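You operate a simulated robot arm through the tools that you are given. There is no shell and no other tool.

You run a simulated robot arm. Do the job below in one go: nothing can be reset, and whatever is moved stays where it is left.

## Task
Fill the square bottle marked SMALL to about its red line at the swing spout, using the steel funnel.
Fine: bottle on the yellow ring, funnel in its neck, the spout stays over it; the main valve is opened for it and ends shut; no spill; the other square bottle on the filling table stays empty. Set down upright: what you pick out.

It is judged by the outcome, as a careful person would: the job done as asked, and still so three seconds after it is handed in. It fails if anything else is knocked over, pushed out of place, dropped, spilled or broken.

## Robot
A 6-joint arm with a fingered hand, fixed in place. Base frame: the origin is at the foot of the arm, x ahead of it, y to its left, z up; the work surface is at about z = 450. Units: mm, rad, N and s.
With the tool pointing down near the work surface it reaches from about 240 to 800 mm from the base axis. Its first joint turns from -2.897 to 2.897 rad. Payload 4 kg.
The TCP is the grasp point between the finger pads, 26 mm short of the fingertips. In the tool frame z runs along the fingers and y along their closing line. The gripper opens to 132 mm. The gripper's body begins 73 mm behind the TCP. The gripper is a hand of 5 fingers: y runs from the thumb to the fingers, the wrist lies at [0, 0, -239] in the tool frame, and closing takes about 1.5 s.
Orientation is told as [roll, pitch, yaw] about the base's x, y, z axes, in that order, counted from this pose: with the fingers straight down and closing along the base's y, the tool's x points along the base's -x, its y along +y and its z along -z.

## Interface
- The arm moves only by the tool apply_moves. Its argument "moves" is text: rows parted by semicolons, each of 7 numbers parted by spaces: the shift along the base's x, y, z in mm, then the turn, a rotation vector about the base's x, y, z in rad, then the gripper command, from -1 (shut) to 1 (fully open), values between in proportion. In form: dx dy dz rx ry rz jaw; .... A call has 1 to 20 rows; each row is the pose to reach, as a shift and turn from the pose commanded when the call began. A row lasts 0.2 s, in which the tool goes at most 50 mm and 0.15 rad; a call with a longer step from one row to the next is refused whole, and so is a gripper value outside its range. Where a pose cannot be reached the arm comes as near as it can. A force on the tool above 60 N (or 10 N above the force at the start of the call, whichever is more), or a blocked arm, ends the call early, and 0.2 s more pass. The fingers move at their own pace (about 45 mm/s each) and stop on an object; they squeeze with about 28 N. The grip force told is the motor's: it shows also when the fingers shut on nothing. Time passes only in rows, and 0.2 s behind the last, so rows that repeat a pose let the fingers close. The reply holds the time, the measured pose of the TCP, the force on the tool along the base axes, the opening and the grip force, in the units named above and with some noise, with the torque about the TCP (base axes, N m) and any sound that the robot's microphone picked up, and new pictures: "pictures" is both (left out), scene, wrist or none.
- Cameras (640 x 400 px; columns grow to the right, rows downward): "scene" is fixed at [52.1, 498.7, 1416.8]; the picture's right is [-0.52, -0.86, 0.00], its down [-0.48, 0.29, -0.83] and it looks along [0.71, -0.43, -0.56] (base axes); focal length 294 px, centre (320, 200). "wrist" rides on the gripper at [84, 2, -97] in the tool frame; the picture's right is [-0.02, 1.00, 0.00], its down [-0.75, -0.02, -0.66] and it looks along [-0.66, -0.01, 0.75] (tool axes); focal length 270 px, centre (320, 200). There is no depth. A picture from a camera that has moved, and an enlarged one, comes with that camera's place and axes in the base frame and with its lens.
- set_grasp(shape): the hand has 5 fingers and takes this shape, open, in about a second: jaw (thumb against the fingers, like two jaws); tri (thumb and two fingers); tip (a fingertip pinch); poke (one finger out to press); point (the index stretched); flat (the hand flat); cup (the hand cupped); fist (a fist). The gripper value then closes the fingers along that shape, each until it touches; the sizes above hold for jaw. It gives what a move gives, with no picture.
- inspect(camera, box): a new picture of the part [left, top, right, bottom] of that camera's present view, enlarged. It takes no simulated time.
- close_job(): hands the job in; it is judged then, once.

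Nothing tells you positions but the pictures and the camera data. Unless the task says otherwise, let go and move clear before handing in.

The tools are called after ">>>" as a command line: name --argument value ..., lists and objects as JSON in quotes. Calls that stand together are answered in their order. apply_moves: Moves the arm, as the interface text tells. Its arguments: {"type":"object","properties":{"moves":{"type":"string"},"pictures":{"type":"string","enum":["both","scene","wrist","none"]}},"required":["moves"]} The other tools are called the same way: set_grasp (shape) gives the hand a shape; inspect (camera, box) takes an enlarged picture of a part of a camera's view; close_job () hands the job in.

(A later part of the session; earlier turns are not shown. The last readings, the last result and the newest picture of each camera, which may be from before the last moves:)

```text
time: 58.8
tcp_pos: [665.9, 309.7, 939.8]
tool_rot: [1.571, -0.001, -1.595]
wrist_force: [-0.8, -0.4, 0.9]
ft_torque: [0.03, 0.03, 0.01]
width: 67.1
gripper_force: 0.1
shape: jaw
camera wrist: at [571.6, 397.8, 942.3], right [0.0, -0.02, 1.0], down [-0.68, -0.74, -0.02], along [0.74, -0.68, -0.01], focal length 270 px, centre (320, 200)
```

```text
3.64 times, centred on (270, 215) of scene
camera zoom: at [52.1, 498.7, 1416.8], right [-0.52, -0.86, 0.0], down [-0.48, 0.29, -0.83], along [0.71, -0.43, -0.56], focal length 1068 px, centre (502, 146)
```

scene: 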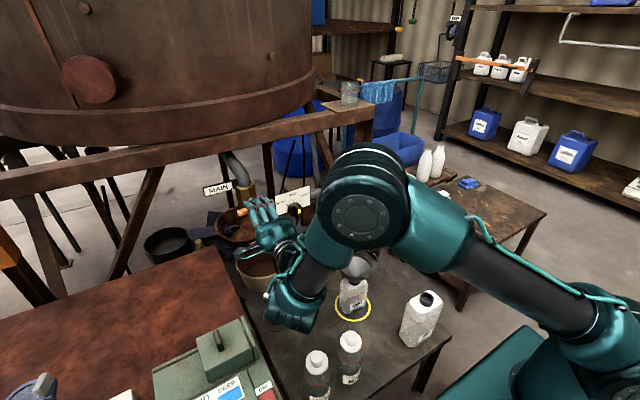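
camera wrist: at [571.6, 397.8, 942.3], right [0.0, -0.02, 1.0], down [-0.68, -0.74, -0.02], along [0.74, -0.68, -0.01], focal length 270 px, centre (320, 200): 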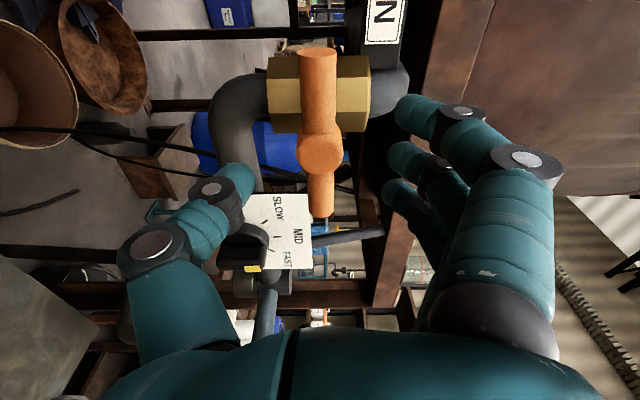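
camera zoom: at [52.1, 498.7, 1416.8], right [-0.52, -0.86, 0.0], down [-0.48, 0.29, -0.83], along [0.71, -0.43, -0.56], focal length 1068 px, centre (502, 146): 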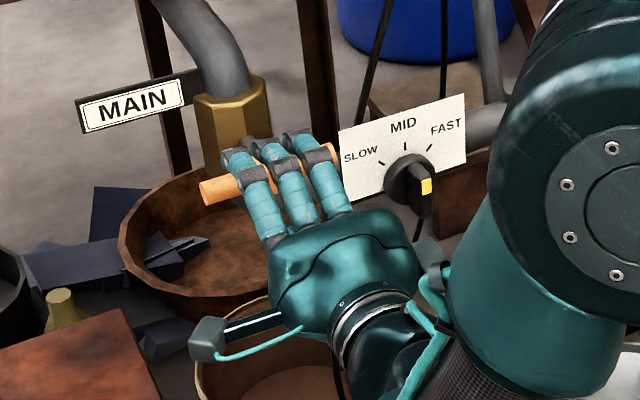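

The hub is centred between thumb and fingers. I'll advance until the bar is inside the hand, then close on it.

>>> apply_moves --moves "12 -0.3 0.3 0 0 0 0; 24 -0.6 0.6 0 0 0 0; 36 -0.8 0.6 0 0 0 0; 36 -0.8 0.6 0 0 0 -0.3; 36 -0.8 0.6 0 0 0 -0.6; 36 -0.8 0.6 0 0 0 -1; 36 -0.8 0.6 0 0 0 -1; 36 -0.8 0.6 0 0 0 -1"

>>> inspect --camera "wrist" --box '[200, 40, 440, 240]'

>>> inspect --camera "scene" --box '[210, 160, 330, 270]'

>>> inspect --camera "scene" --box '[310, 230, 400, 330]'

```text
time: 60.6
tcp_pos: [700.8, 310.3, 939.7]
tool_rot: [1.572, 0.001, -1.596]
wrist_force: [12.5, 1.6, 1.2]
ft_torque: [-0.01, -0.07, 0.0]
width: 10.7
gripper_force: 28.1
shape: jaw
camera wrist: at [608.3, 397.7, 942.8], right [0.0, -0.02, 1.0], down [-0.68, -0.74, -0.02], along [0.74, -0.68, -0.01], focal length 270 px, centre (320, 200)
```

scene: 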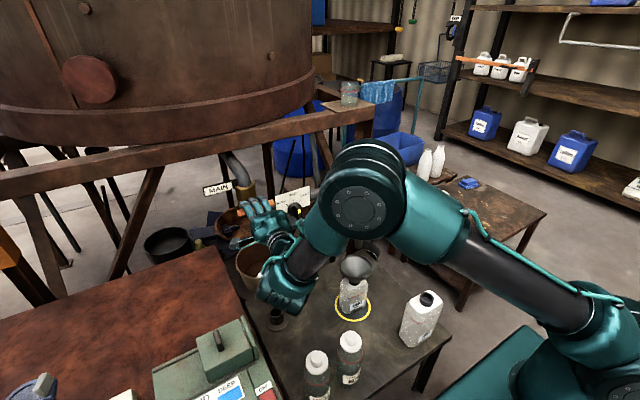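
wrist: 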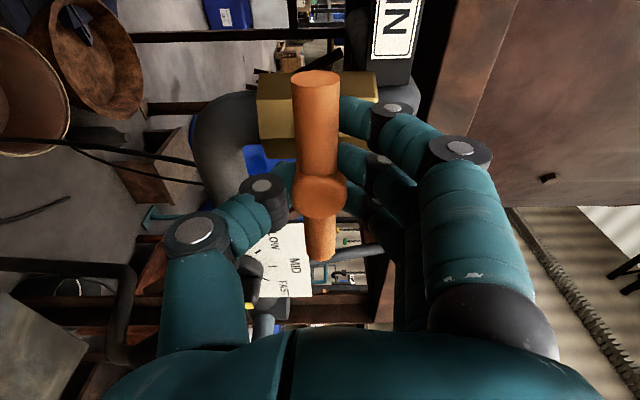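

```text
2.00 times, centred on (320, 140) of wrist
camera zoom: at [608.3, 397.7, 942.8], right [0.0, -0.02, 1.0], down [-0.68, -0.74, -0.02], along [0.74, -0.68, -0.01], focal length 541 px, centre (320, 320)
```

zoom: 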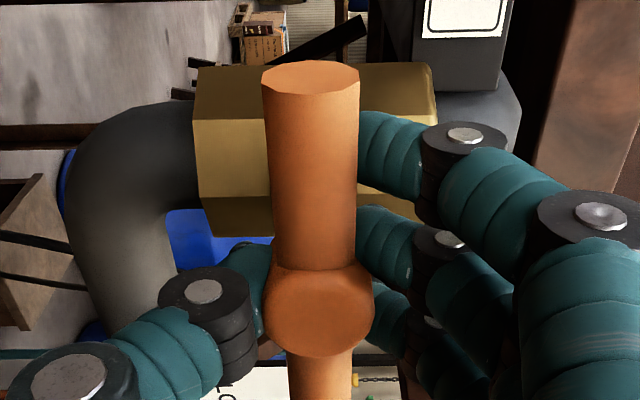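

```text
3.64 times, centred on (270, 215) of scene
camera zoom: at [52.1, 498.7, 1416.8], right [-0.52, -0.86, 0.0], down [-0.48, 0.29, -0.83], along [0.71, -0.43, -0.56], focal length 1068 px, centre (502, 146)
```

zoom: 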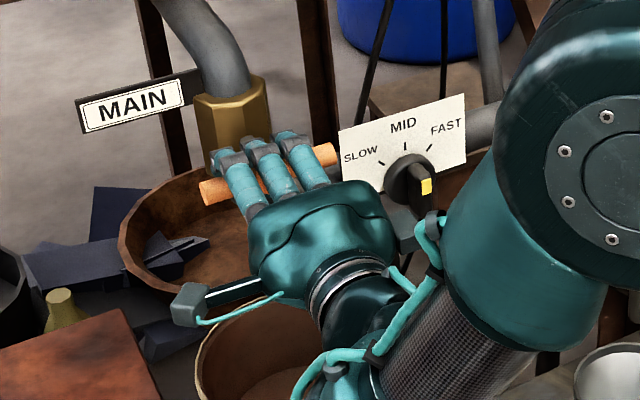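

```text
4.00 times, centred on (355, 280) of scene
camera zoom: at [52.1, 498.7, 1416.8], right [-0.52, -0.86, 0.0], down [-0.48, 0.29, -0.83], along [0.71, -0.43, -0.56], focal length 1175 px, centre (180, -120)
```

zoom: 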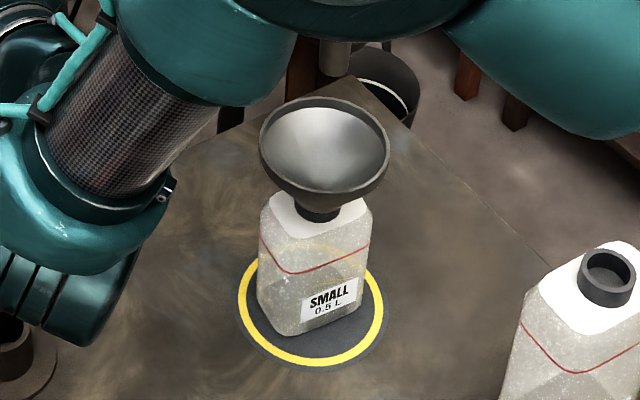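

The hand grips the handle firmly, and the scene view of the bottle and funnel is clear. I'll try a small turn in the usual opening direction and read the torque.

>>> apply_moves --moves "0 0 0 -0.08 0 0 -1; 0 0 0 -0.16 0 0 -1"

>>> inspect --camera "scene" --box '[310, 200, 400, 330]'

>>> inspect --camera "wrist" --box '[200, 40, 440, 240]'

```text
time: 61.2
tcp_pos: [703.1, 308.9, 941.3]
tool_rot: [1.576, -0.161, -1.595]
wrist_force: [15.5, 4.0, 4.9]
ft_torque: [0.09, -0.13, 0.06]
width: 10.4
gripper_force: 27.7
shape: jaw
camera wrist: at [608.0, 396.7, 928.6], right [0.0, 0.14, 0.99], down [-0.68, -0.73, 0.1], along [0.74, -0.67, 0.1], focal length 270 px, centre (320, 200)
```

scene: 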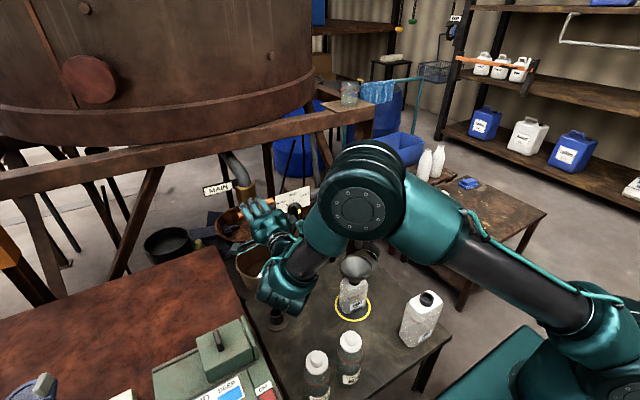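
wrist: 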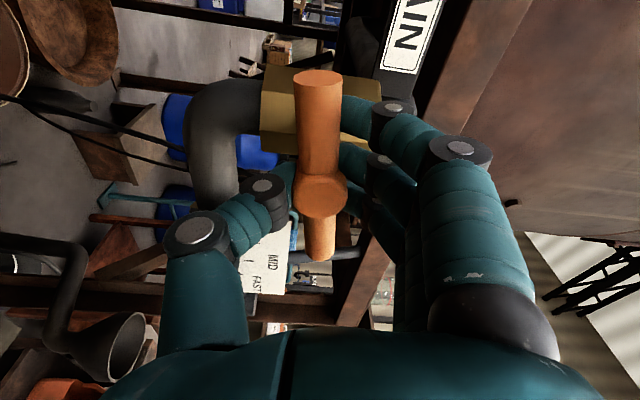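

```text
3.08 times, centred on (355, 265) of scene
camera zoom: at [52.1, 498.7, 1416.8], right [-0.52, -0.86, 0.0], down [-0.48, 0.29, -0.83], along [0.71, -0.43, -0.56], focal length 904 px, centre (212, 0)
```

zoom: 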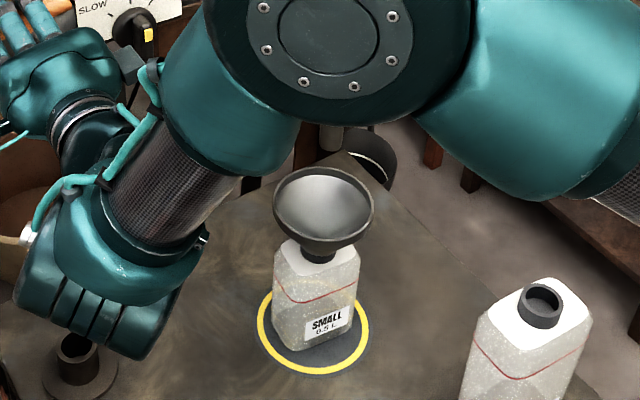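

```text
2.00 times, centred on (320, 140) of wrist
camera zoom: at [608.0, 396.7, 928.6], right [0.0, 0.14, 0.99], down [-0.68, -0.73, 0.1], along [0.74, -0.67, 0.1], focal length 541 px, centre (320, 320)
```

zoom: 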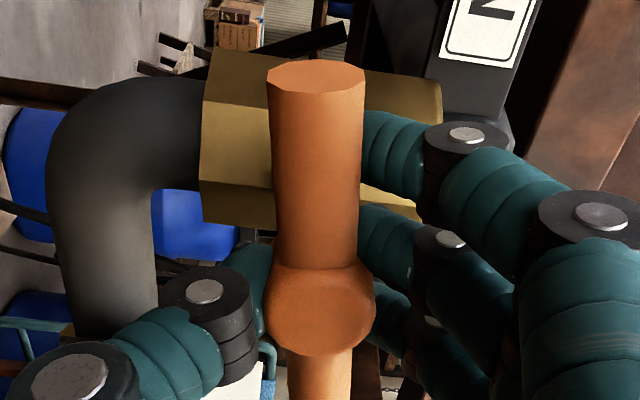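

The handle turns freely in this direction with almost no torque. I'll continue opening in steps and watch for flow.

>>> apply_moves --moves "0 0 0 -0.13 0 0 -1; 0 0 0 -0.26 0 0 -1; 0 0 0 -0.39 0 0 -1"

>>> inspect --camera "scene" --box '[310, 200, 400, 330]'

```text
time: 62.0
tcp_pos: [701.1, 309.8, 940.7]
tool_rot: [1.588, -0.552, -1.603]
wrist_force: [16.8, 4.4, 6.9]
ft_torque: [0.11, -0.14, 0.1]
width: 9.8
gripper_force: 28.2
shape: jaw
camera wrist: at [608.0, 385.8, 896.6], right [0.0, 0.51, 0.86], down [-0.68, -0.64, 0.37], along [0.74, -0.58, 0.34], focal length 270 px, centre (320, 200)
```

scene: 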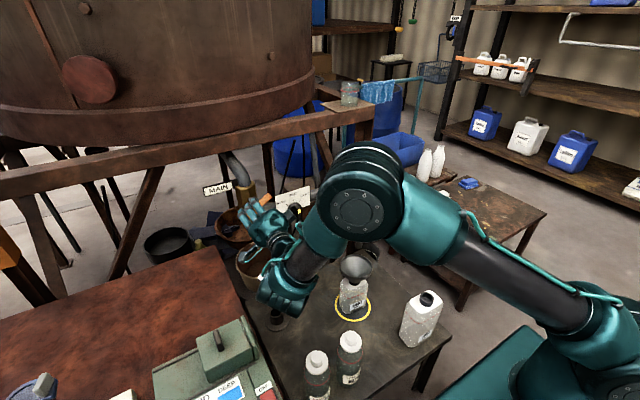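
wrist: 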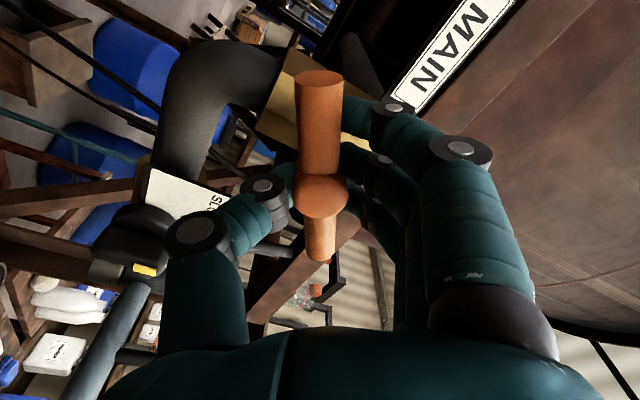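

```text
3.08 times, centred on (355, 265) of scene
camera zoom: at [52.1, 498.7, 1416.8], right [-0.52, -0.86, 0.0], down [-0.48, 0.29, -0.83], along [0.71, -0.43, -0.56], focal length 904 px, centre (212, 0)
```

zoom: 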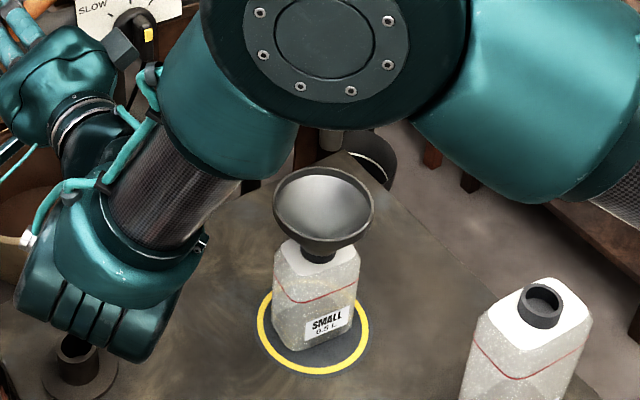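

It's open about 0.55 rad with no flow visible yet. I'll keep going in the same direction.

>>> apply_moves --moves "0 0 0 -0.13 0 0 -1; 0 0 0 -0.26 0 0 -1; 0 0 0 -0.39 0 0 -1"

>>> inspect --camera "scene" --box '[310, 200, 400, 330]'

```text
time: 62.8
tcp_pos: [700.8, 309.1, 939.5]
tool_rot: [1.607, -0.941, -1.612]
wrist_force: [22.0, 4.6, 7.9]
ft_torque: [0.11, -0.12, 0.09]
width: 10.1
gripper_force: 27.6
shape: jaw
camera wrist: at [607.7, 363.5, 871.3], right [0.0, 0.8, 0.6], down [-0.68, -0.45, 0.59], along [0.74, -0.41, 0.54], focal length 270 px, centre (320, 200)
```

scene: 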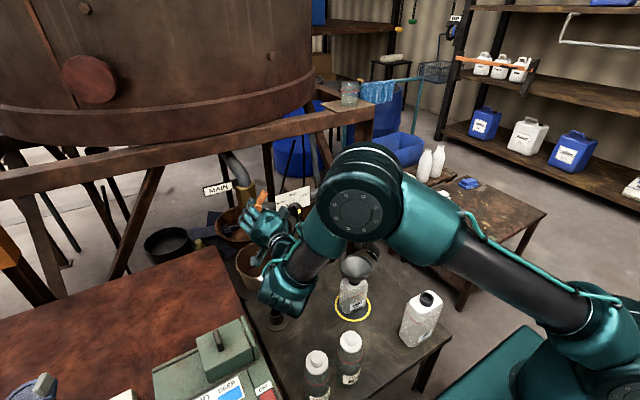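
wrist: 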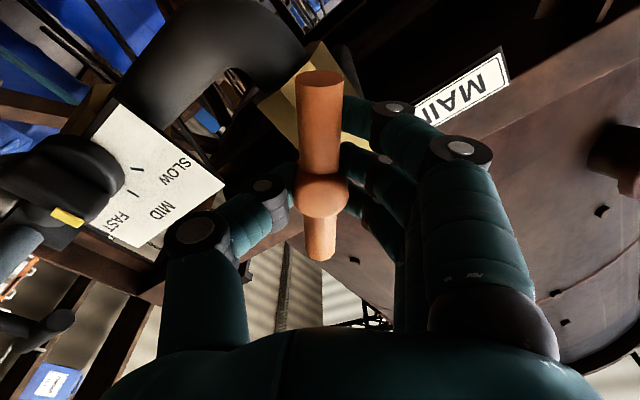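

```text
3.08 times, centred on (355, 265) of scene
camera zoom: at [52.1, 498.7, 1416.8], right [-0.52, -0.86, 0.0], down [-0.48, 0.29, -0.83], along [0.71, -0.43, -0.56], focal length 904 px, centre (212, 0)
```

zoom: 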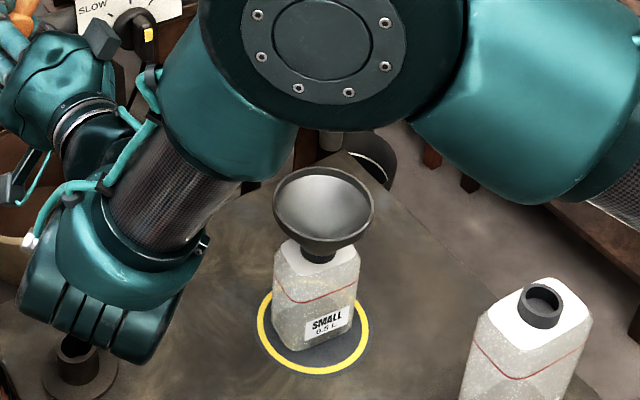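

Still no flow at about 54° open, so the blue-topped spout probably has its own shut-off. I'll finish the quarter turn in small steps, still watching.

>>> apply_moves --moves "1 0 0 -0.13 0 0 -1; 2 0 0 -0.26 0 0 -1; 2 0 0 -0.39 0 0 -1"

>>> inspect --camera "scene" --box '[310, 200, 400, 330]'

```text
time: 63.6
tcp_pos: [702.8, 310.9, 939.7]
tool_rot: [1.669, -1.331, -1.67]
wrist_force: [3.3, 2.0, 6.0]
ft_torque: [0.05, -0.1, 0.08]
width: 9.9
gripper_force: 27.7
shape: jaw
camera wrist: at [608.6, 333.2, 856.6], right [0.0, 0.97, 0.26], down [-0.68, -0.19, 0.71], along [0.74, -0.17, 0.65], focal length 270 px, centre (320, 200)
```

scene: 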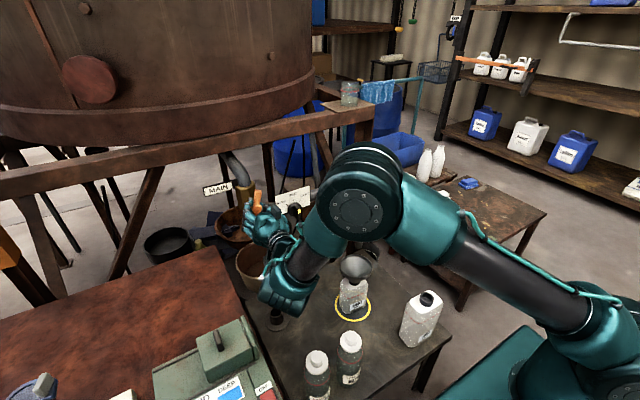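
wrist: 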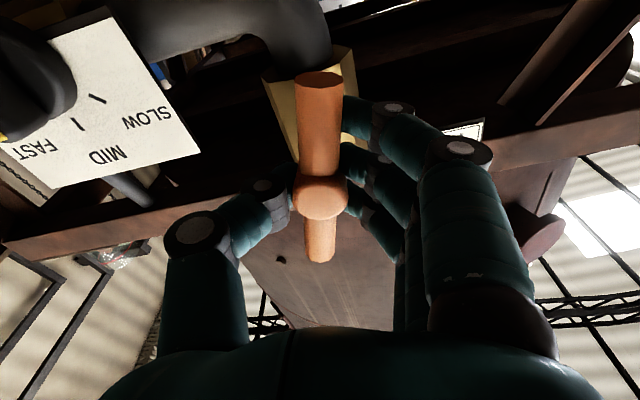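

```text
3.08 times, centred on (355, 265) of scene
camera zoom: at [52.1, 498.7, 1416.8], right [-0.52, -0.86, 0.0], down [-0.48, 0.29, -0.83], along [0.71, -0.43, -0.56], focal length 904 px, centre (212, 0)
```

zoom: 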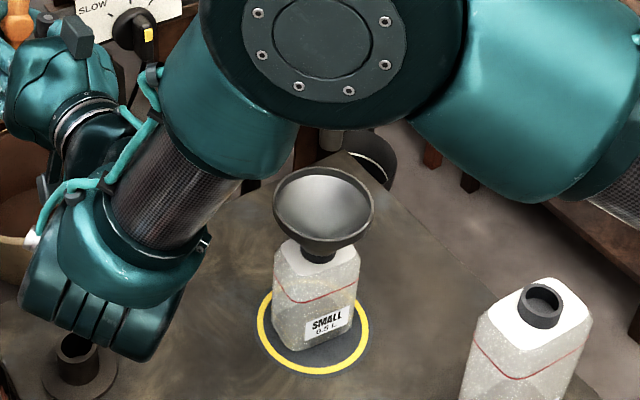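

The handle is nearly vertical now. I'll take the last 14° and pause to see if anything flows.

>>> apply_moves --moves "0 0 0 -0.12 0 0 -1; 0 0 0 -0.24 0 0 -1; 0 0 0 -0.24 0 0 -1"

>>> inspect --camera "scene" --box '[310, 200, 400, 330]'

>>> inspect --camera "scene" --box '[210, 160, 330, 270]'

```text
time: 64.4
tcp_pos: [702.1, 309.2, 940.1]
tool_rot: [-3.08, -1.548, 3.081]
wrist_force: [0.6, 2.7, 1.2]
ft_torque: [0.03, -0.04, 0.14]
width: 10.1
gripper_force: 27.9
shape: jaw
camera wrist: at [609.1, 312.7, 853.8], right [0.0, 1.0, 0.02], down [-0.68, -0.01, 0.74], along [0.74, -0.01, 0.68], focal length 270 px, centre (320, 200)
```

scene: 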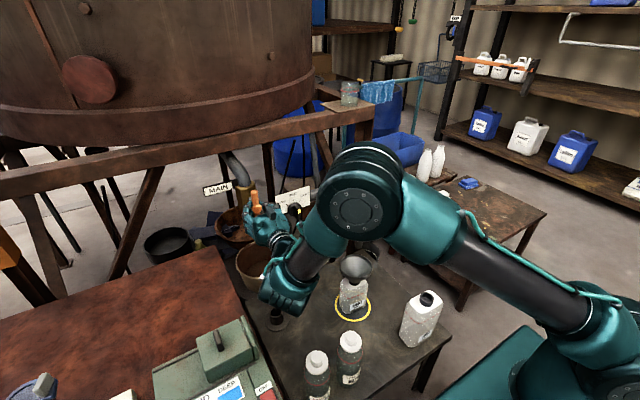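
wrist: 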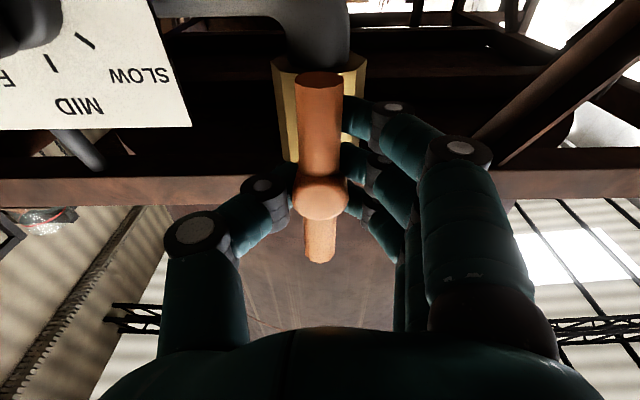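

```text
3.08 times, centred on (355, 265) of scene
camera zoom: at [52.1, 498.7, 1416.8], right [-0.52, -0.86, 0.0], down [-0.48, 0.29, -0.83], along [0.71, -0.43, -0.56], focal length 904 px, centre (212, 0)
```

zoom: 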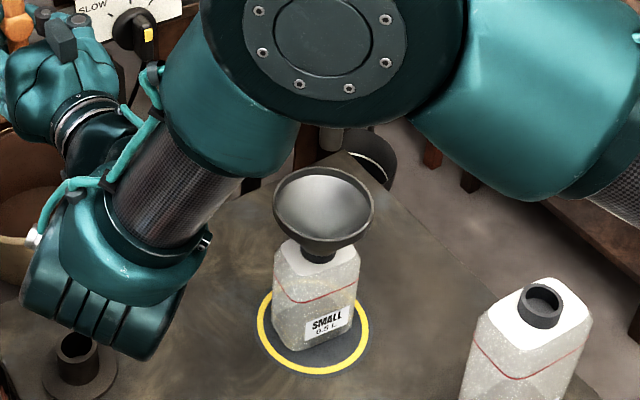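

```text
3.64 times, centred on (270, 215) of scene
camera zoom: at [52.1, 498.7, 1416.8], right [-0.52, -0.86, 0.0], down [-0.48, 0.29, -0.83], along [0.71, -0.43, -0.56], focal length 1068 px, centre (502, 146)
```

zoom: 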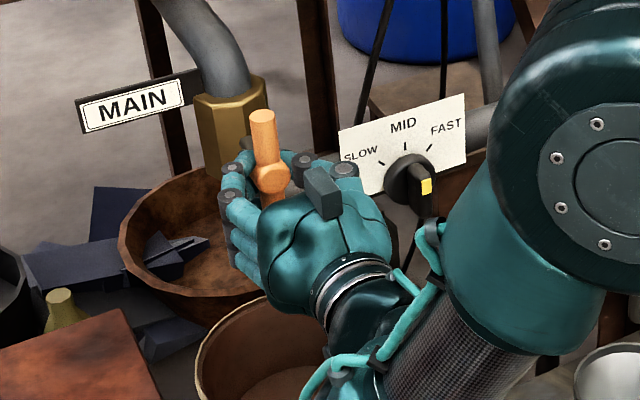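

The main valve is fully open with its handle in line with the pipe, and nothing flows. So the blue plunger on the spout must be the pouring control. I'll let go of the handle and back off.

>>> apply_moves --moves "0 0 0 0 0 0 -0.5; 0 0 0 0 0 0 0; 0 0 0 0 0 0 0.2; 0 0 0 0 0 0 0.2; 0 0 0 0 0 0 0.2; -15 0 0 0 0 0 0.2; -40 0 0 0 0 0 0.2; -80 0 0 0 0 0 0.2; -80 0 0 0 0 0 0.2"

>>> inspect --camera "scene" --box '[210, 160, 330, 270]'

>>> inspect --camera "scene" --box '[310, 200, 400, 330]'

```text
time: 66.4
tcp_pos: [630.2, 315.8, 946.0]
tool_rot: [3.135, -1.554, -3.134]
wrist_force: [-1.3, -0.2, 0.3]
ft_torque: [0.02, 0.0, 0.0]
width: 78.7
gripper_force: 0.0
shape: jaw
out of reach, approached as far as the arm can: row 8, 9
camera wrist: at [535.8, 318.5, 860.3], right [0.0, 1.0, 0.02], down [-0.67, -0.02, 0.74], along [0.74, -0.01, 0.67], focal length 270 px, centre (320, 200)
```

scene: 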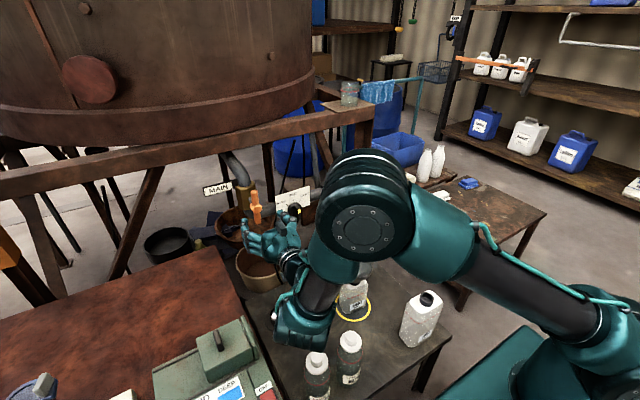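
wrist: 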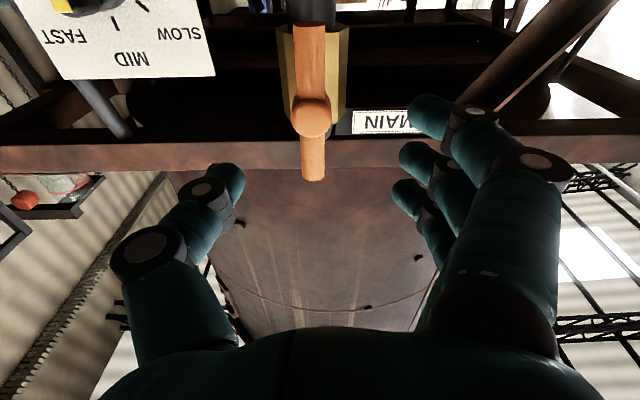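

```text
3.64 times, centred on (270, 215) of scene
camera zoom: at [52.1, 498.7, 1416.8], right [-0.52, -0.86, 0.0], down [-0.48, 0.29, -0.83], along [0.71, -0.43, -0.56], focal length 1068 px, centre (502, 146)
```

zoom: 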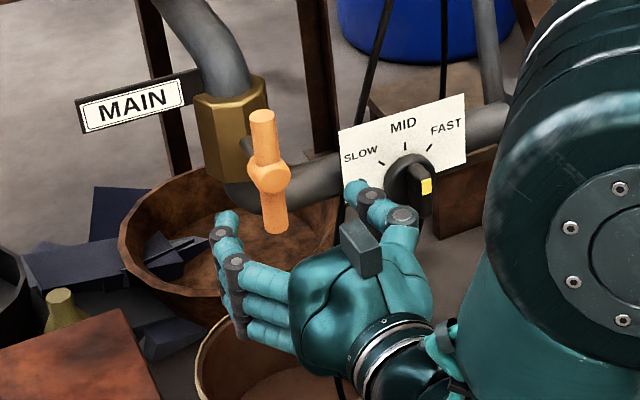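

```text
3.08 times, centred on (355, 265) of scene
camera zoom: at [52.1, 498.7, 1416.8], right [-0.52, -0.86, 0.0], down [-0.48, 0.29, -0.83], along [0.71, -0.43, -0.56], focal length 904 px, centre (212, 0)
```

zoom: 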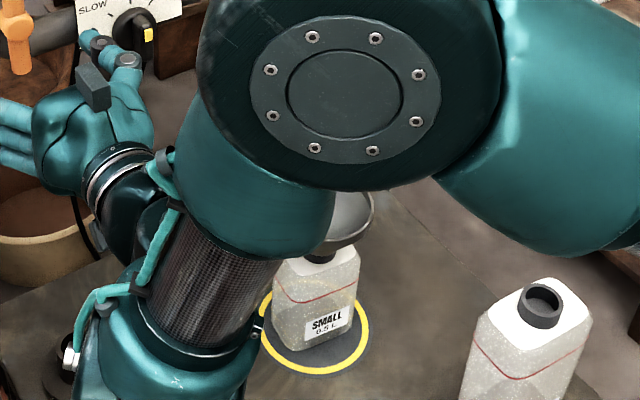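

The handle stays open and there's still no flow. Next I'll bring the hand back to pointing down, above the blue plunger at about (593, 31).

>>> apply_moves --moves "0 -15 8 0 0.13 0 0.2; 0 -40 18 0 0.26 0 0.2; 0 -65 28 0 0.39 0 0.2; -3 -90 38 0 0.52 0 0.2; -6 -115 48 0 0.65 0 0.2; -10 -140 58 0 0.78 0 0.2; -15 -165 68 0 0.91 0 0.2; -20 -190 78 0 1.04 0 0.2; -25 -215 88 0 1.17 0 0.2; -30 -240 95 0 1.3 0 0.2; -34 -265 100 0 1.43 0 0.2; -37 -285 104 0 1.554 0 0.2; -37 -285 104 0 1.554 0 0.2"

>>> inspect --camera "wrist" --box '[200, 0, 440, 240]'

>>> inspect --camera "scene" --box '[300, 150, 420, 330]'

```text
time: 69.2
tcp_pos: [593.8, 30.0, 1049.2]
tool_rot: [0.0, -0.041, -0.001]
wrist_force: [-0.2, -0.2, 0.2]
ft_torque: [0.0, -0.02, 0.0]
width: 78.5
gripper_force: 0.1
shape: jaw
camera wrist: at [506.1, 33.2, 1143.3], right [0.02, 1.0, 0.0], down [0.73, -0.02, 0.69], along [0.69, -0.01, -0.73], focal length 270 px, centre (320, 200)
```

scene: 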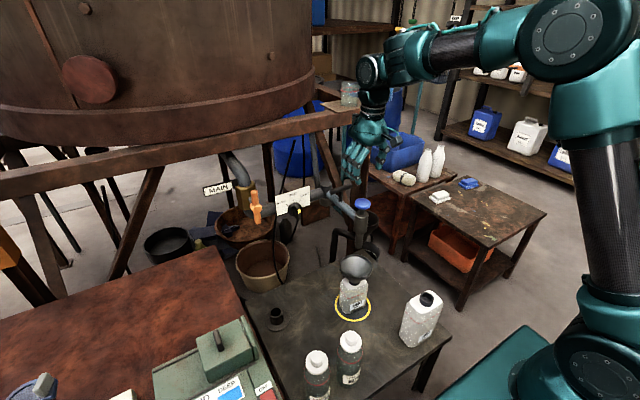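
wrist: 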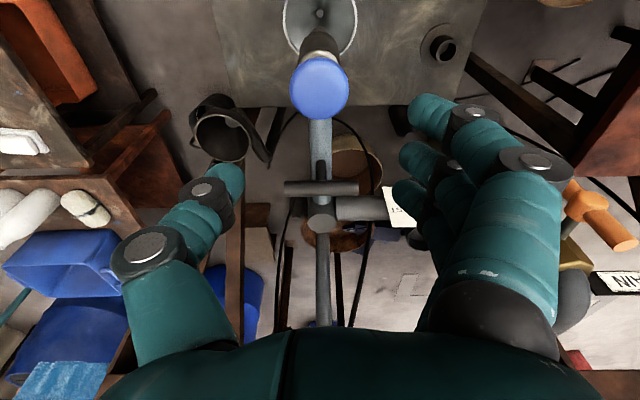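

```text
1.67 times, centred on (320, 120) of wrist
camera zoom: at [506.1, 33.2, 1143.3], right [0.02, 1.0, 0.0], down [0.73, -0.02, 0.69], along [0.69, -0.01, -0.73], focal length 450 px, centre (320, 333)
```

zoom: 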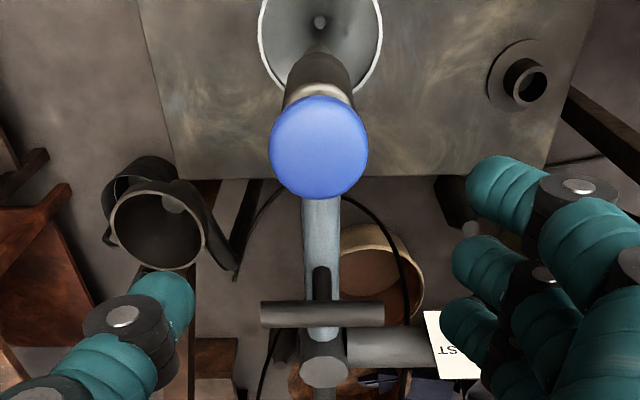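

```text
2.22 times, centred on (360, 240) of scene
camera zoom: at [52.1, 498.7, 1416.8], right [-0.52, -0.86, 0.0], down [-0.48, 0.29, -0.83], along [0.71, -0.43, -0.56], focal length 653 px, centre (231, 111)
```

zoom: 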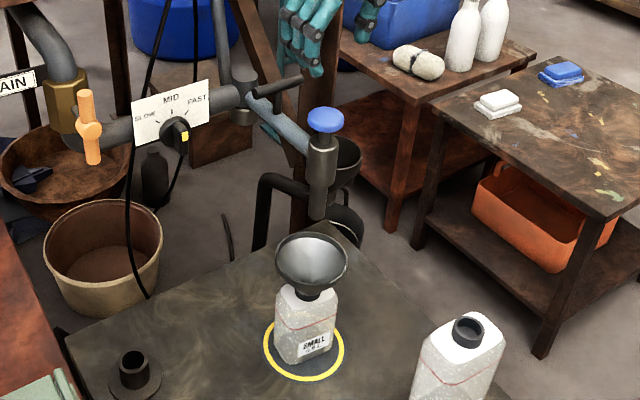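

From above, the blue plunger disc (about 45 mm across) sits right over the funnel, at about (588, 31, 930). I'll close the fingertips together and hover just above it.

>>> apply_moves --moves "-3 0.5 -10 0 0.02 0 -0.2; -6 1 -25 0 0.041 0 -0.6; -6 1 -45 0 0.041 0 -1; -6 1 -60 0 0.041 0 -1; -6 1 -65 0 0.041 0 -1; -6 1 -65 0 0.041 0 -1; -6 1 -65 0 0.041 0 -1"

>>> inspect --camera "wrist" --box '[220, 60, 420, 220]'

>>> inspect --camera "scene" --box '[300, 150, 420, 330]'

```text
time: 70.8
tcp_pos: [587.8, 30.8, 985.0]
tool_rot: [0.0, 0.0, -0.001]
wrist_force: [-0.3, 0.9, -0.2]
ft_torque: [-0.04, 0.0, 0.01]
width: 0.0
gripper_force: 27.8
shape: jaw
camera wrist: at [504.4, 33.8, 1081.7], right [0.02, 1.0, 0.0], down [0.75, -0.02, 0.66], along [0.66, -0.01, -0.75], focal length 270 px, centre (320, 200)
```

scene: 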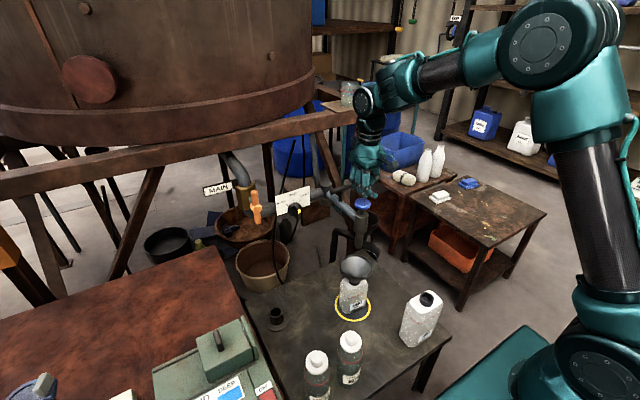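
wrist: 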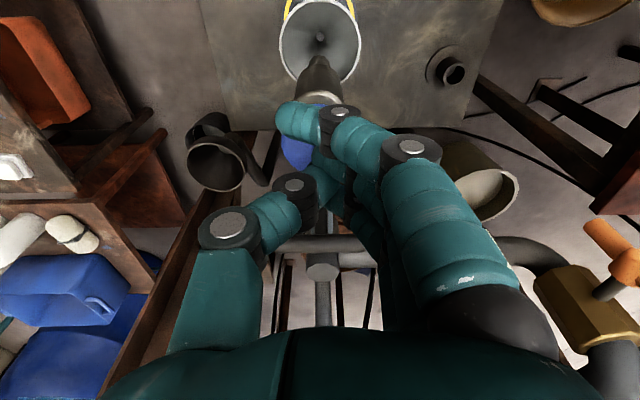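

```text
2.50 times, centred on (320, 140) of wrist
camera zoom: at [504.4, 33.8, 1081.7], right [0.02, 1.0, 0.0], down [0.75, -0.02, 0.66], along [0.66, -0.01, -0.75], focal length 676 px, centre (320, 350)
```

zoom: 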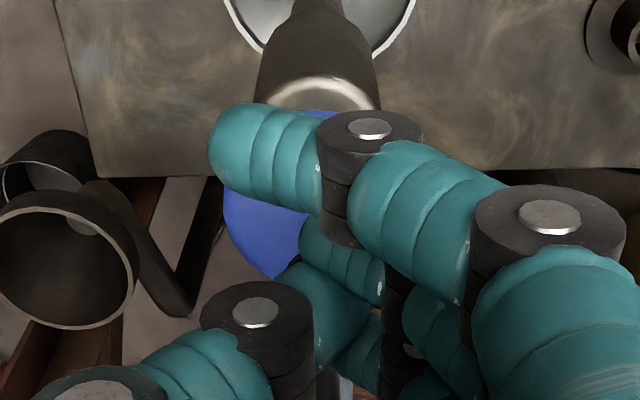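

```text
2.22 times, centred on (360, 240) of scene
camera zoom: at [52.1, 498.7, 1416.8], right [-0.52, -0.86, 0.0], down [-0.48, 0.29, -0.83], along [0.71, -0.43, -0.56], focal length 653 px, centre (231, 111)
```

zoom: 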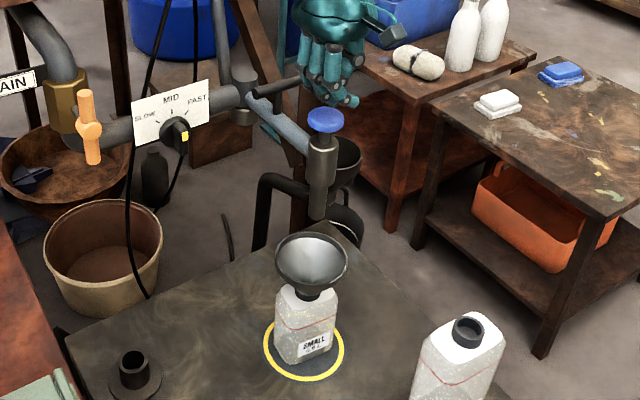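

The closed fingertips are over the plunger. I'll come down in small steps, watching for contact force.

>>> apply_moves --moves "-1 0 -8 0 0 0 -1; -1 0 -14 0 0 0 -1; -1 0 -19 0 0 0 -1; -1 0 -22 0 0 0 -1" --pictures "none"

>>> inspect --camera "scene" --box '[300, 150, 420, 330]'

>>> inspect --camera "wrist" --box '[220, 60, 420, 220]'

```text
time: 71.8
tcp_pos: [586.9, 30.5, 963.6]
tool_rot: [-0.001, 0.0, 0.0]
wrist_force: [-0.5, -0.7, 0.4]
ft_torque: [0.01, -0.01, -0.01]
width: 0.0
gripper_force: 28.2
shape: jaw
```

```text
2.22 times, centred on (360, 240) of scene
camera zoom: at [52.1, 498.7, 1416.8], right [-0.52, -0.86, 0.0], down [-0.48, 0.29, -0.83], along [0.71, -0.43, -0.56], focal length 653 px, centre (231, 111)
```

zoom: 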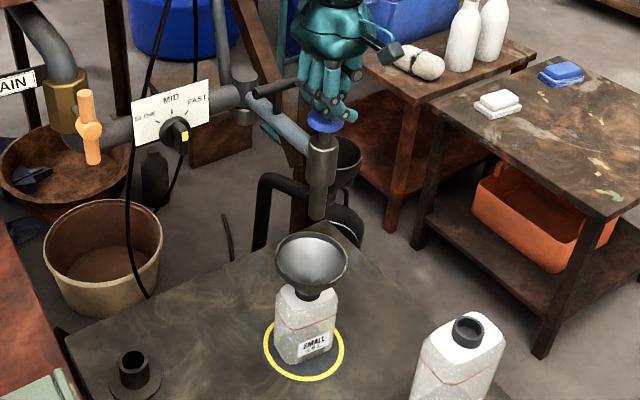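

```text
2.50 times, centred on (320, 140) of wrist
camera zoom: at [503.7, 33.6, 1060.4], right [0.02, 1.0, 0.0], down [0.75, -0.02, 0.66], along [0.66, -0.01, -0.75], focal length 676 px, centre (320, 350)
```

zoom: 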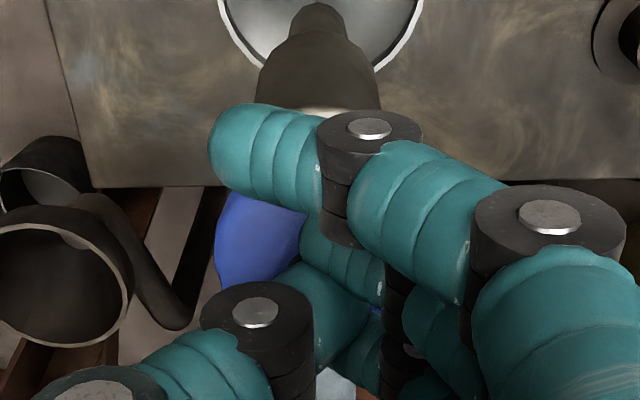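

The fingertips are nearly touching. I'll go down in 2 mm steps.

>>> apply_moves --moves "0 0 -2 0 0 0 -1; 0 0 -4 0 0 0 -1; 0 0 -6 0 0 0 -1" --pictures "none"

>>> inspect --camera "scene" --box '[300, 150, 420, 330]'

```text
time: 72.6
tcp_pos: [587.8, 31.6, 957.6]
tool_rot: [0.0, 0.0, 0.0]
wrist_force: [0.5, -0.7, 3.9]
ft_torque: [-0.02, 0.0, -0.02]
width: 0.2
gripper_force: 27.9
shape: jaw
```

```text
2.22 times, centred on (360, 240) of scene
camera zoom: at [52.1, 498.7, 1416.8], right [-0.52, -0.86, 0.0], down [-0.48, 0.29, -0.83], along [0.71, -0.43, -0.56], focal length 653 px, centre (231, 111)
```

zoom: 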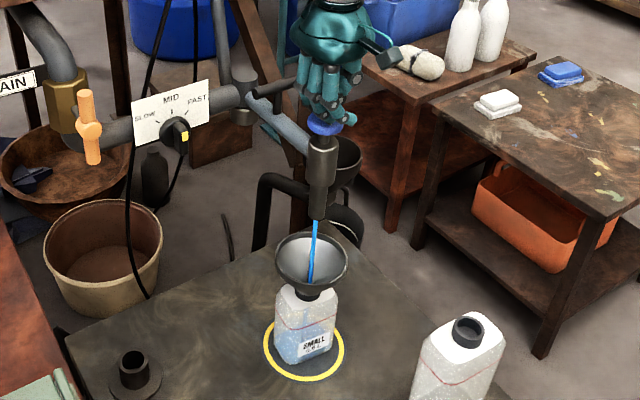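

Pressing the plunger makes blue liquid run into the funnel. I'll check the level before letting any more time pass.

>>> inspect --camera "scene" --box '[330, 240, 380, 320]'

```text
5.00 times, centred on (355, 280) of scene
camera zoom: at [52.1, 498.7, 1416.8], right [-0.52, -0.86, 0.0], down [-0.48, 0.29, -0.83], along [0.71, -0.43, -0.56], focal length 1468 px, centre (145, -200)
```

zoom: 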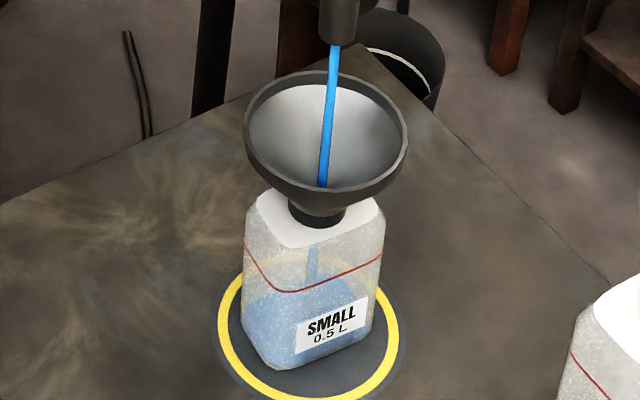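

It fills fast; the level is already about halfway to the red line. I'll lift off at once to stop and measure.

>>> apply_moves --moves "0 0 12 0 0 0 -1" --pictures "none"

>>> inspect --camera "scene" --box '[330, 240, 380, 320]'

>>> inspect --camera "scene" --box '[300, 150, 420, 330]'

```text
time: 73.0
tcp_pos: [587.3, 32.0, 968.5]
tool_rot: [-0.002, -0.001, -0.001]
wrist_force: [-0.4, -0.2, -0.5]
ft_torque: [-0.02, 0.05, 0.0]
width: 0.0
gripper_force: 27.9
shape: jaw
```

```text
5.00 times, centred on (355, 280) of scene
camera zoom: at [52.1, 498.7, 1416.8], right [-0.52, -0.86, 0.0], down [-0.48, 0.29, -0.83], along [0.71, -0.43, -0.56], focal length 1468 px, centre (145, -200)
```

zoom: 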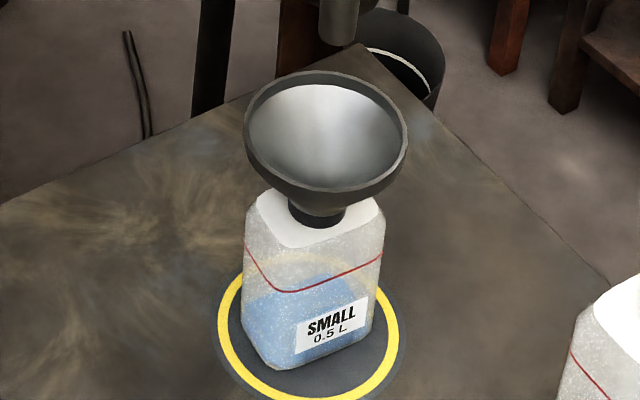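

```text
2.22 times, centred on (360, 240) of scene
camera zoom: at [52.1, 498.7, 1416.8], right [-0.52, -0.86, 0.0], down [-0.48, 0.29, -0.83], along [0.71, -0.43, -0.56], focal length 653 px, centre (231, 111)
```

zoom: 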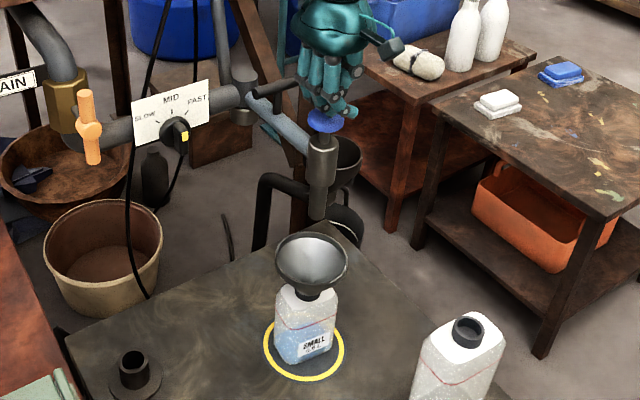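

The flow stopped cleanly on release. I'll zoom in tight on the level and the red line.

>>> inspect --camera "scene" --box '[338, 270, 372, 316]'

>>> inspect --camera "wrist" --box '[220, 0, 420, 120]'

```text
8.70 times, centred on (355, 293) of scene
camera zoom: at [52.1, 498.7, 1416.8], right [-0.52, -0.86, 0.0], down [-0.48, 0.29, -0.83], along [0.71, -0.43, -0.56], focal length 2554 px, centre (16, -609)
```

zoom: 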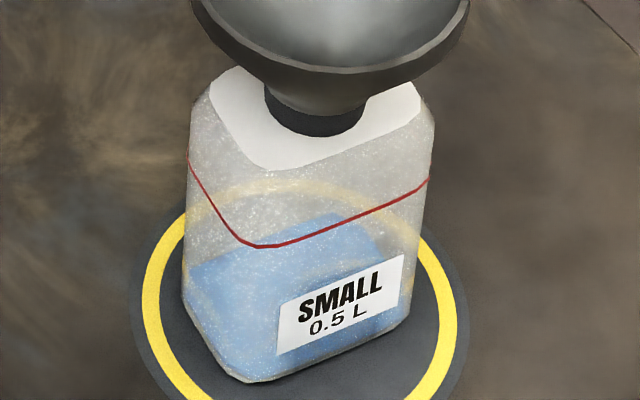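

```text
3.20 times, centred on (320, 60) of wrist
camera zoom: at [503.4, 34.2, 1066.4], right [0.02, 1.0, 0.0], down [0.75, -0.02, 0.66], along [0.66, -0.01, -0.75], focal length 865 px, centre (320, 648)
```

zoom: 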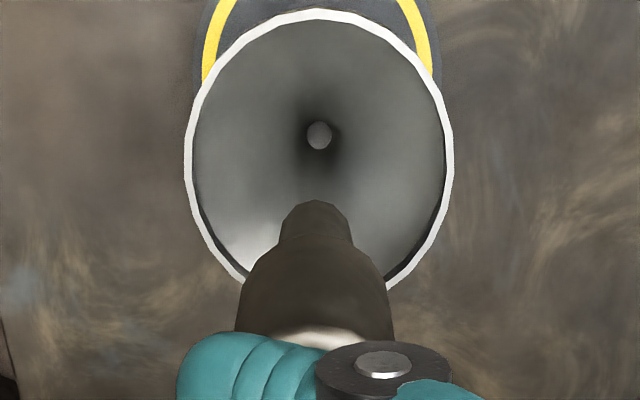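

The level is about a quarter of the way up to the red line. I'll give a short timed press to learn the rate, then measure again.

>>> apply_moves --moves "0 0 -11 0 0 0 -1; 0 0 -12 0 0 0 -1; 0 0 -12 0 0 0 -1; 0 0 0 0 0 0 -1" --pictures "none"

>>> inspect --camera "scene" --box '[338, 270, 372, 316]'

>>> inspect --camera "scene" --box '[300, 150, 420, 330]'

```text
time: 74.0
tcp_pos: [587.5, 29.9, 968.6]
tool_rot: [0.0, -0.001, -0.001]
wrist_force: [1.1, 0.7, 0.8]
ft_torque: [-0.03, 0.01, 0.0]
width: 0.0
gripper_force: 27.9
shape: jaw
```

```text
8.70 times, centred on (355, 293) of scene
camera zoom: at [52.1, 498.7, 1416.8], right [-0.52, -0.86, 0.0], down [-0.48, 0.29, -0.83], along [0.71, -0.43, -0.56], focal length 2554 px, centre (16, -609)
```

zoom: 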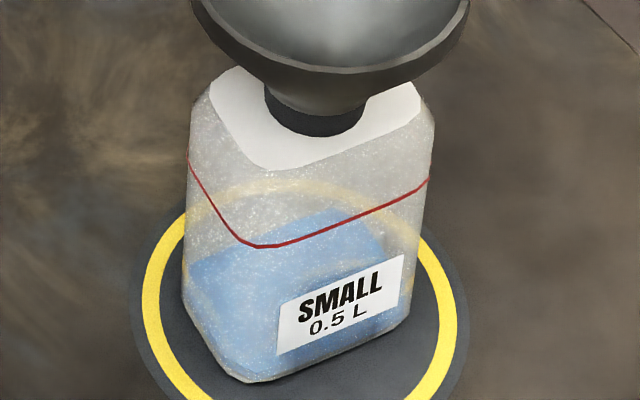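

```text
2.22 times, centred on (360, 240) of scene
camera zoom: at [52.1, 498.7, 1416.8], right [-0.52, -0.86, 0.0], down [-0.48, 0.29, -0.83], along [0.71, -0.43, -0.56], focal length 653 px, centre (231, 111)
```

zoom: 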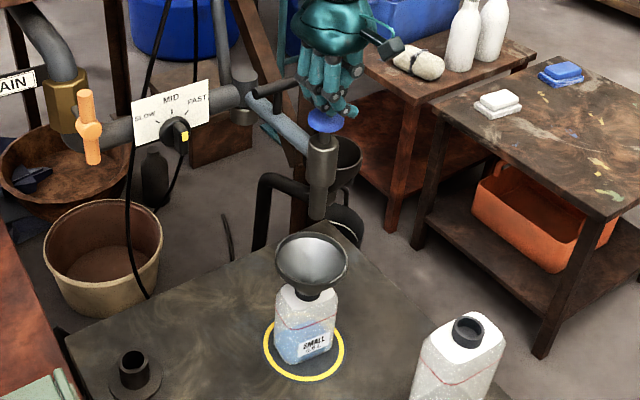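

That short press added only a few percent, so the rate is manageable. I'll press and hold, checking the level after each short step while time stands still.

>>> apply_moves --moves "0 0 -10 0 0 0 -1; 0 0 -12 0 0 0 -1; 0 0 -12 0 0 0 -1" --pictures "none"

>>> inspect --camera "scene" --box '[338, 270, 372, 316]'

>>> inspect --camera "scene" --box '[330, 180, 390, 280]'

```text
time: 74.8
tcp_pos: [587.5, 30.9, 957.8]
tool_rot: [0.0, 0.0, 0.0]
wrist_force: [1.8, 0.2, 3.0]
ft_torque: [0.03, -0.08, -0.02]
width: 0.1
gripper_force: 27.8
shape: jaw
```

```text
8.70 times, centred on (355, 293) of scene
camera zoom: at [52.1, 498.7, 1416.8], right [-0.52, -0.86, 0.0], down [-0.48, 0.29, -0.83], along [0.71, -0.43, -0.56], focal length 2554 px, centre (16, -609)
```

zoom: 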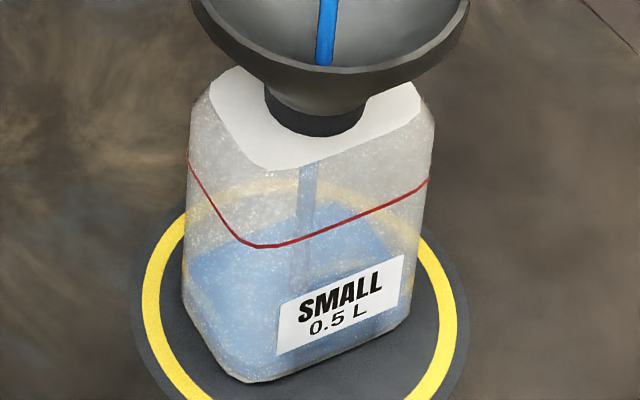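

```text
4.00 times, centred on (360, 230) of scene
camera zoom: at [52.1, 498.7, 1416.8], right [-0.52, -0.86, 0.0], down [-0.48, 0.29, -0.83], along [0.71, -0.43, -0.56], focal length 1175 px, centre (160, 80)
```

zoom: 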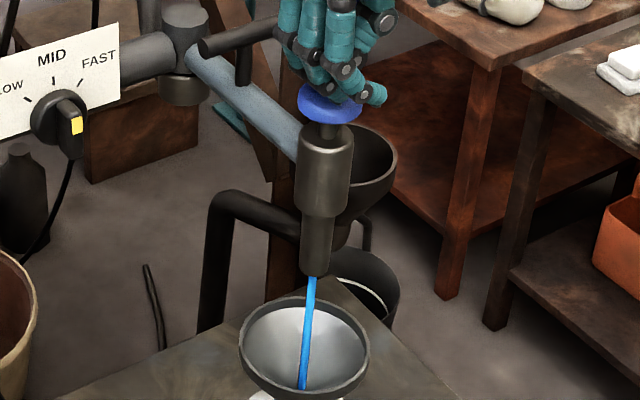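

The stream is thin and steady, centred in the funnel. I'll hold for about a second more and check again.

>>> apply_moves --moves "0 0 0 0 0 0 -1; 0 0 0 0 0 0 -1; 0 0 0 0 0 0 -1; 0 0 0 0 0 0 -1" --pictures "none"

>>> inspect --camera "scene" --box '[338, 270, 372, 316]'

```text
time: 75.8
tcp_pos: [587.1, 31.4, 956.4]
tool_rot: [-0.001, 0.0, 0.0]
wrist_force: [1.4, -1.1, 3.9]
ft_torque: [0.02, -0.12, 0.03]
width: 0.0
gripper_force: 28.0
shape: jaw
```

```text
8.70 times, centred on (355, 293) of scene
camera zoom: at [52.1, 498.7, 1416.8], right [-0.52, -0.86, 0.0], down [-0.48, 0.29, -0.83], along [0.71, -0.43, -0.56], focal length 2554 px, centre (16, -609)
```

zoom: 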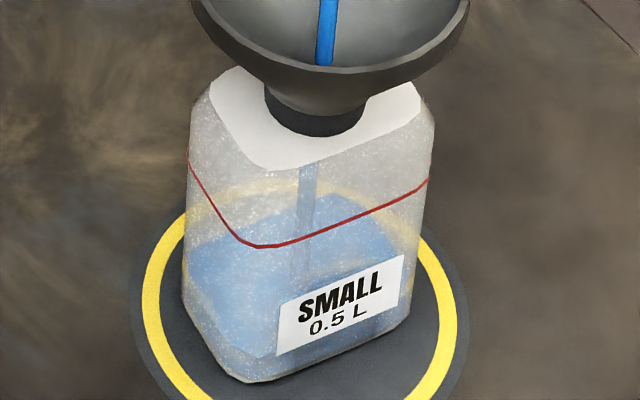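

The level is rising slowly, at roughly 10 px per second with about 100 px to go. I'll hold for about 3 seconds and check.

>>> apply_moves --moves "0 0 0 0 0 0 -1; 0 0 0 0 0 0 -1; 0 0 0 0 0 0 -1; 0 0 0 0 0 0 -1; 0 0 0 0 0 0 -1; 0 0 0 0 0 0 -1; 0 0 0 0 0 0 -1; 0 0 0 0 0 0 -1; 0 0 0 0 0 0 -1; 0 0 0 0 0 0 -1; 0 0 0 0 0 0 -1; 0 0 0 0 0 0 -1; 0 0 0 0 0 0 -1; 0 0 0 0 0 0 -1" --pictures "scene"

>>> inspect --camera "scene" --box '[338, 270, 372, 316]'

```text
time: 78.8
tcp_pos: [587.0, 32.0, 957.5]
tool_rot: [-0.002, 0.0, 0.001]
wrist_force: [1.1, 0.2, 4.1]
ft_torque: [0.01, -0.07, 0.01]
width: 0.0
gripper_force: 28.0
shape: jaw
```

scene: 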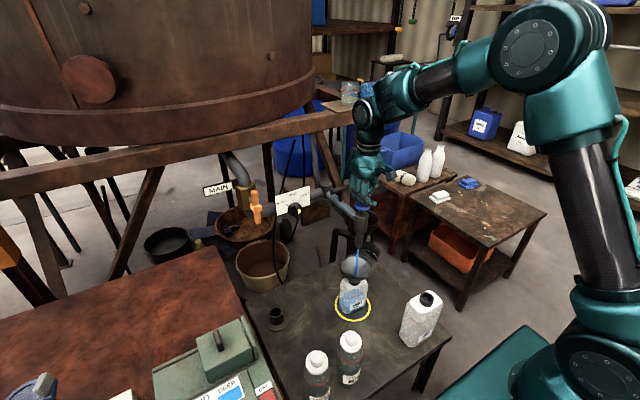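

```text
8.70 times, centred on (355, 293) of scene
camera zoom: at [52.1, 498.7, 1416.8], right [-0.52, -0.86, 0.0], down [-0.48, 0.29, -0.83], along [0.71, -0.43, -0.56], focal length 2554 px, centre (16, -609)
```

zoom: 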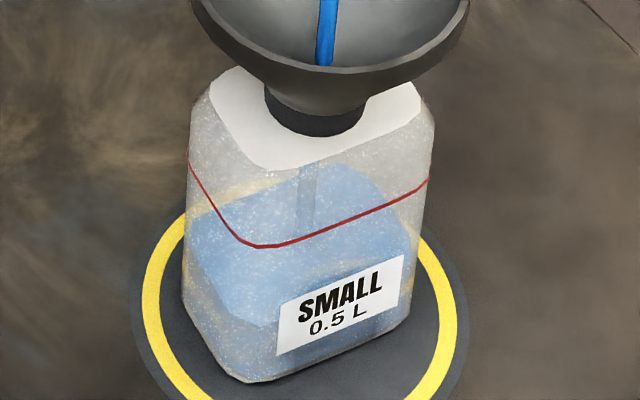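

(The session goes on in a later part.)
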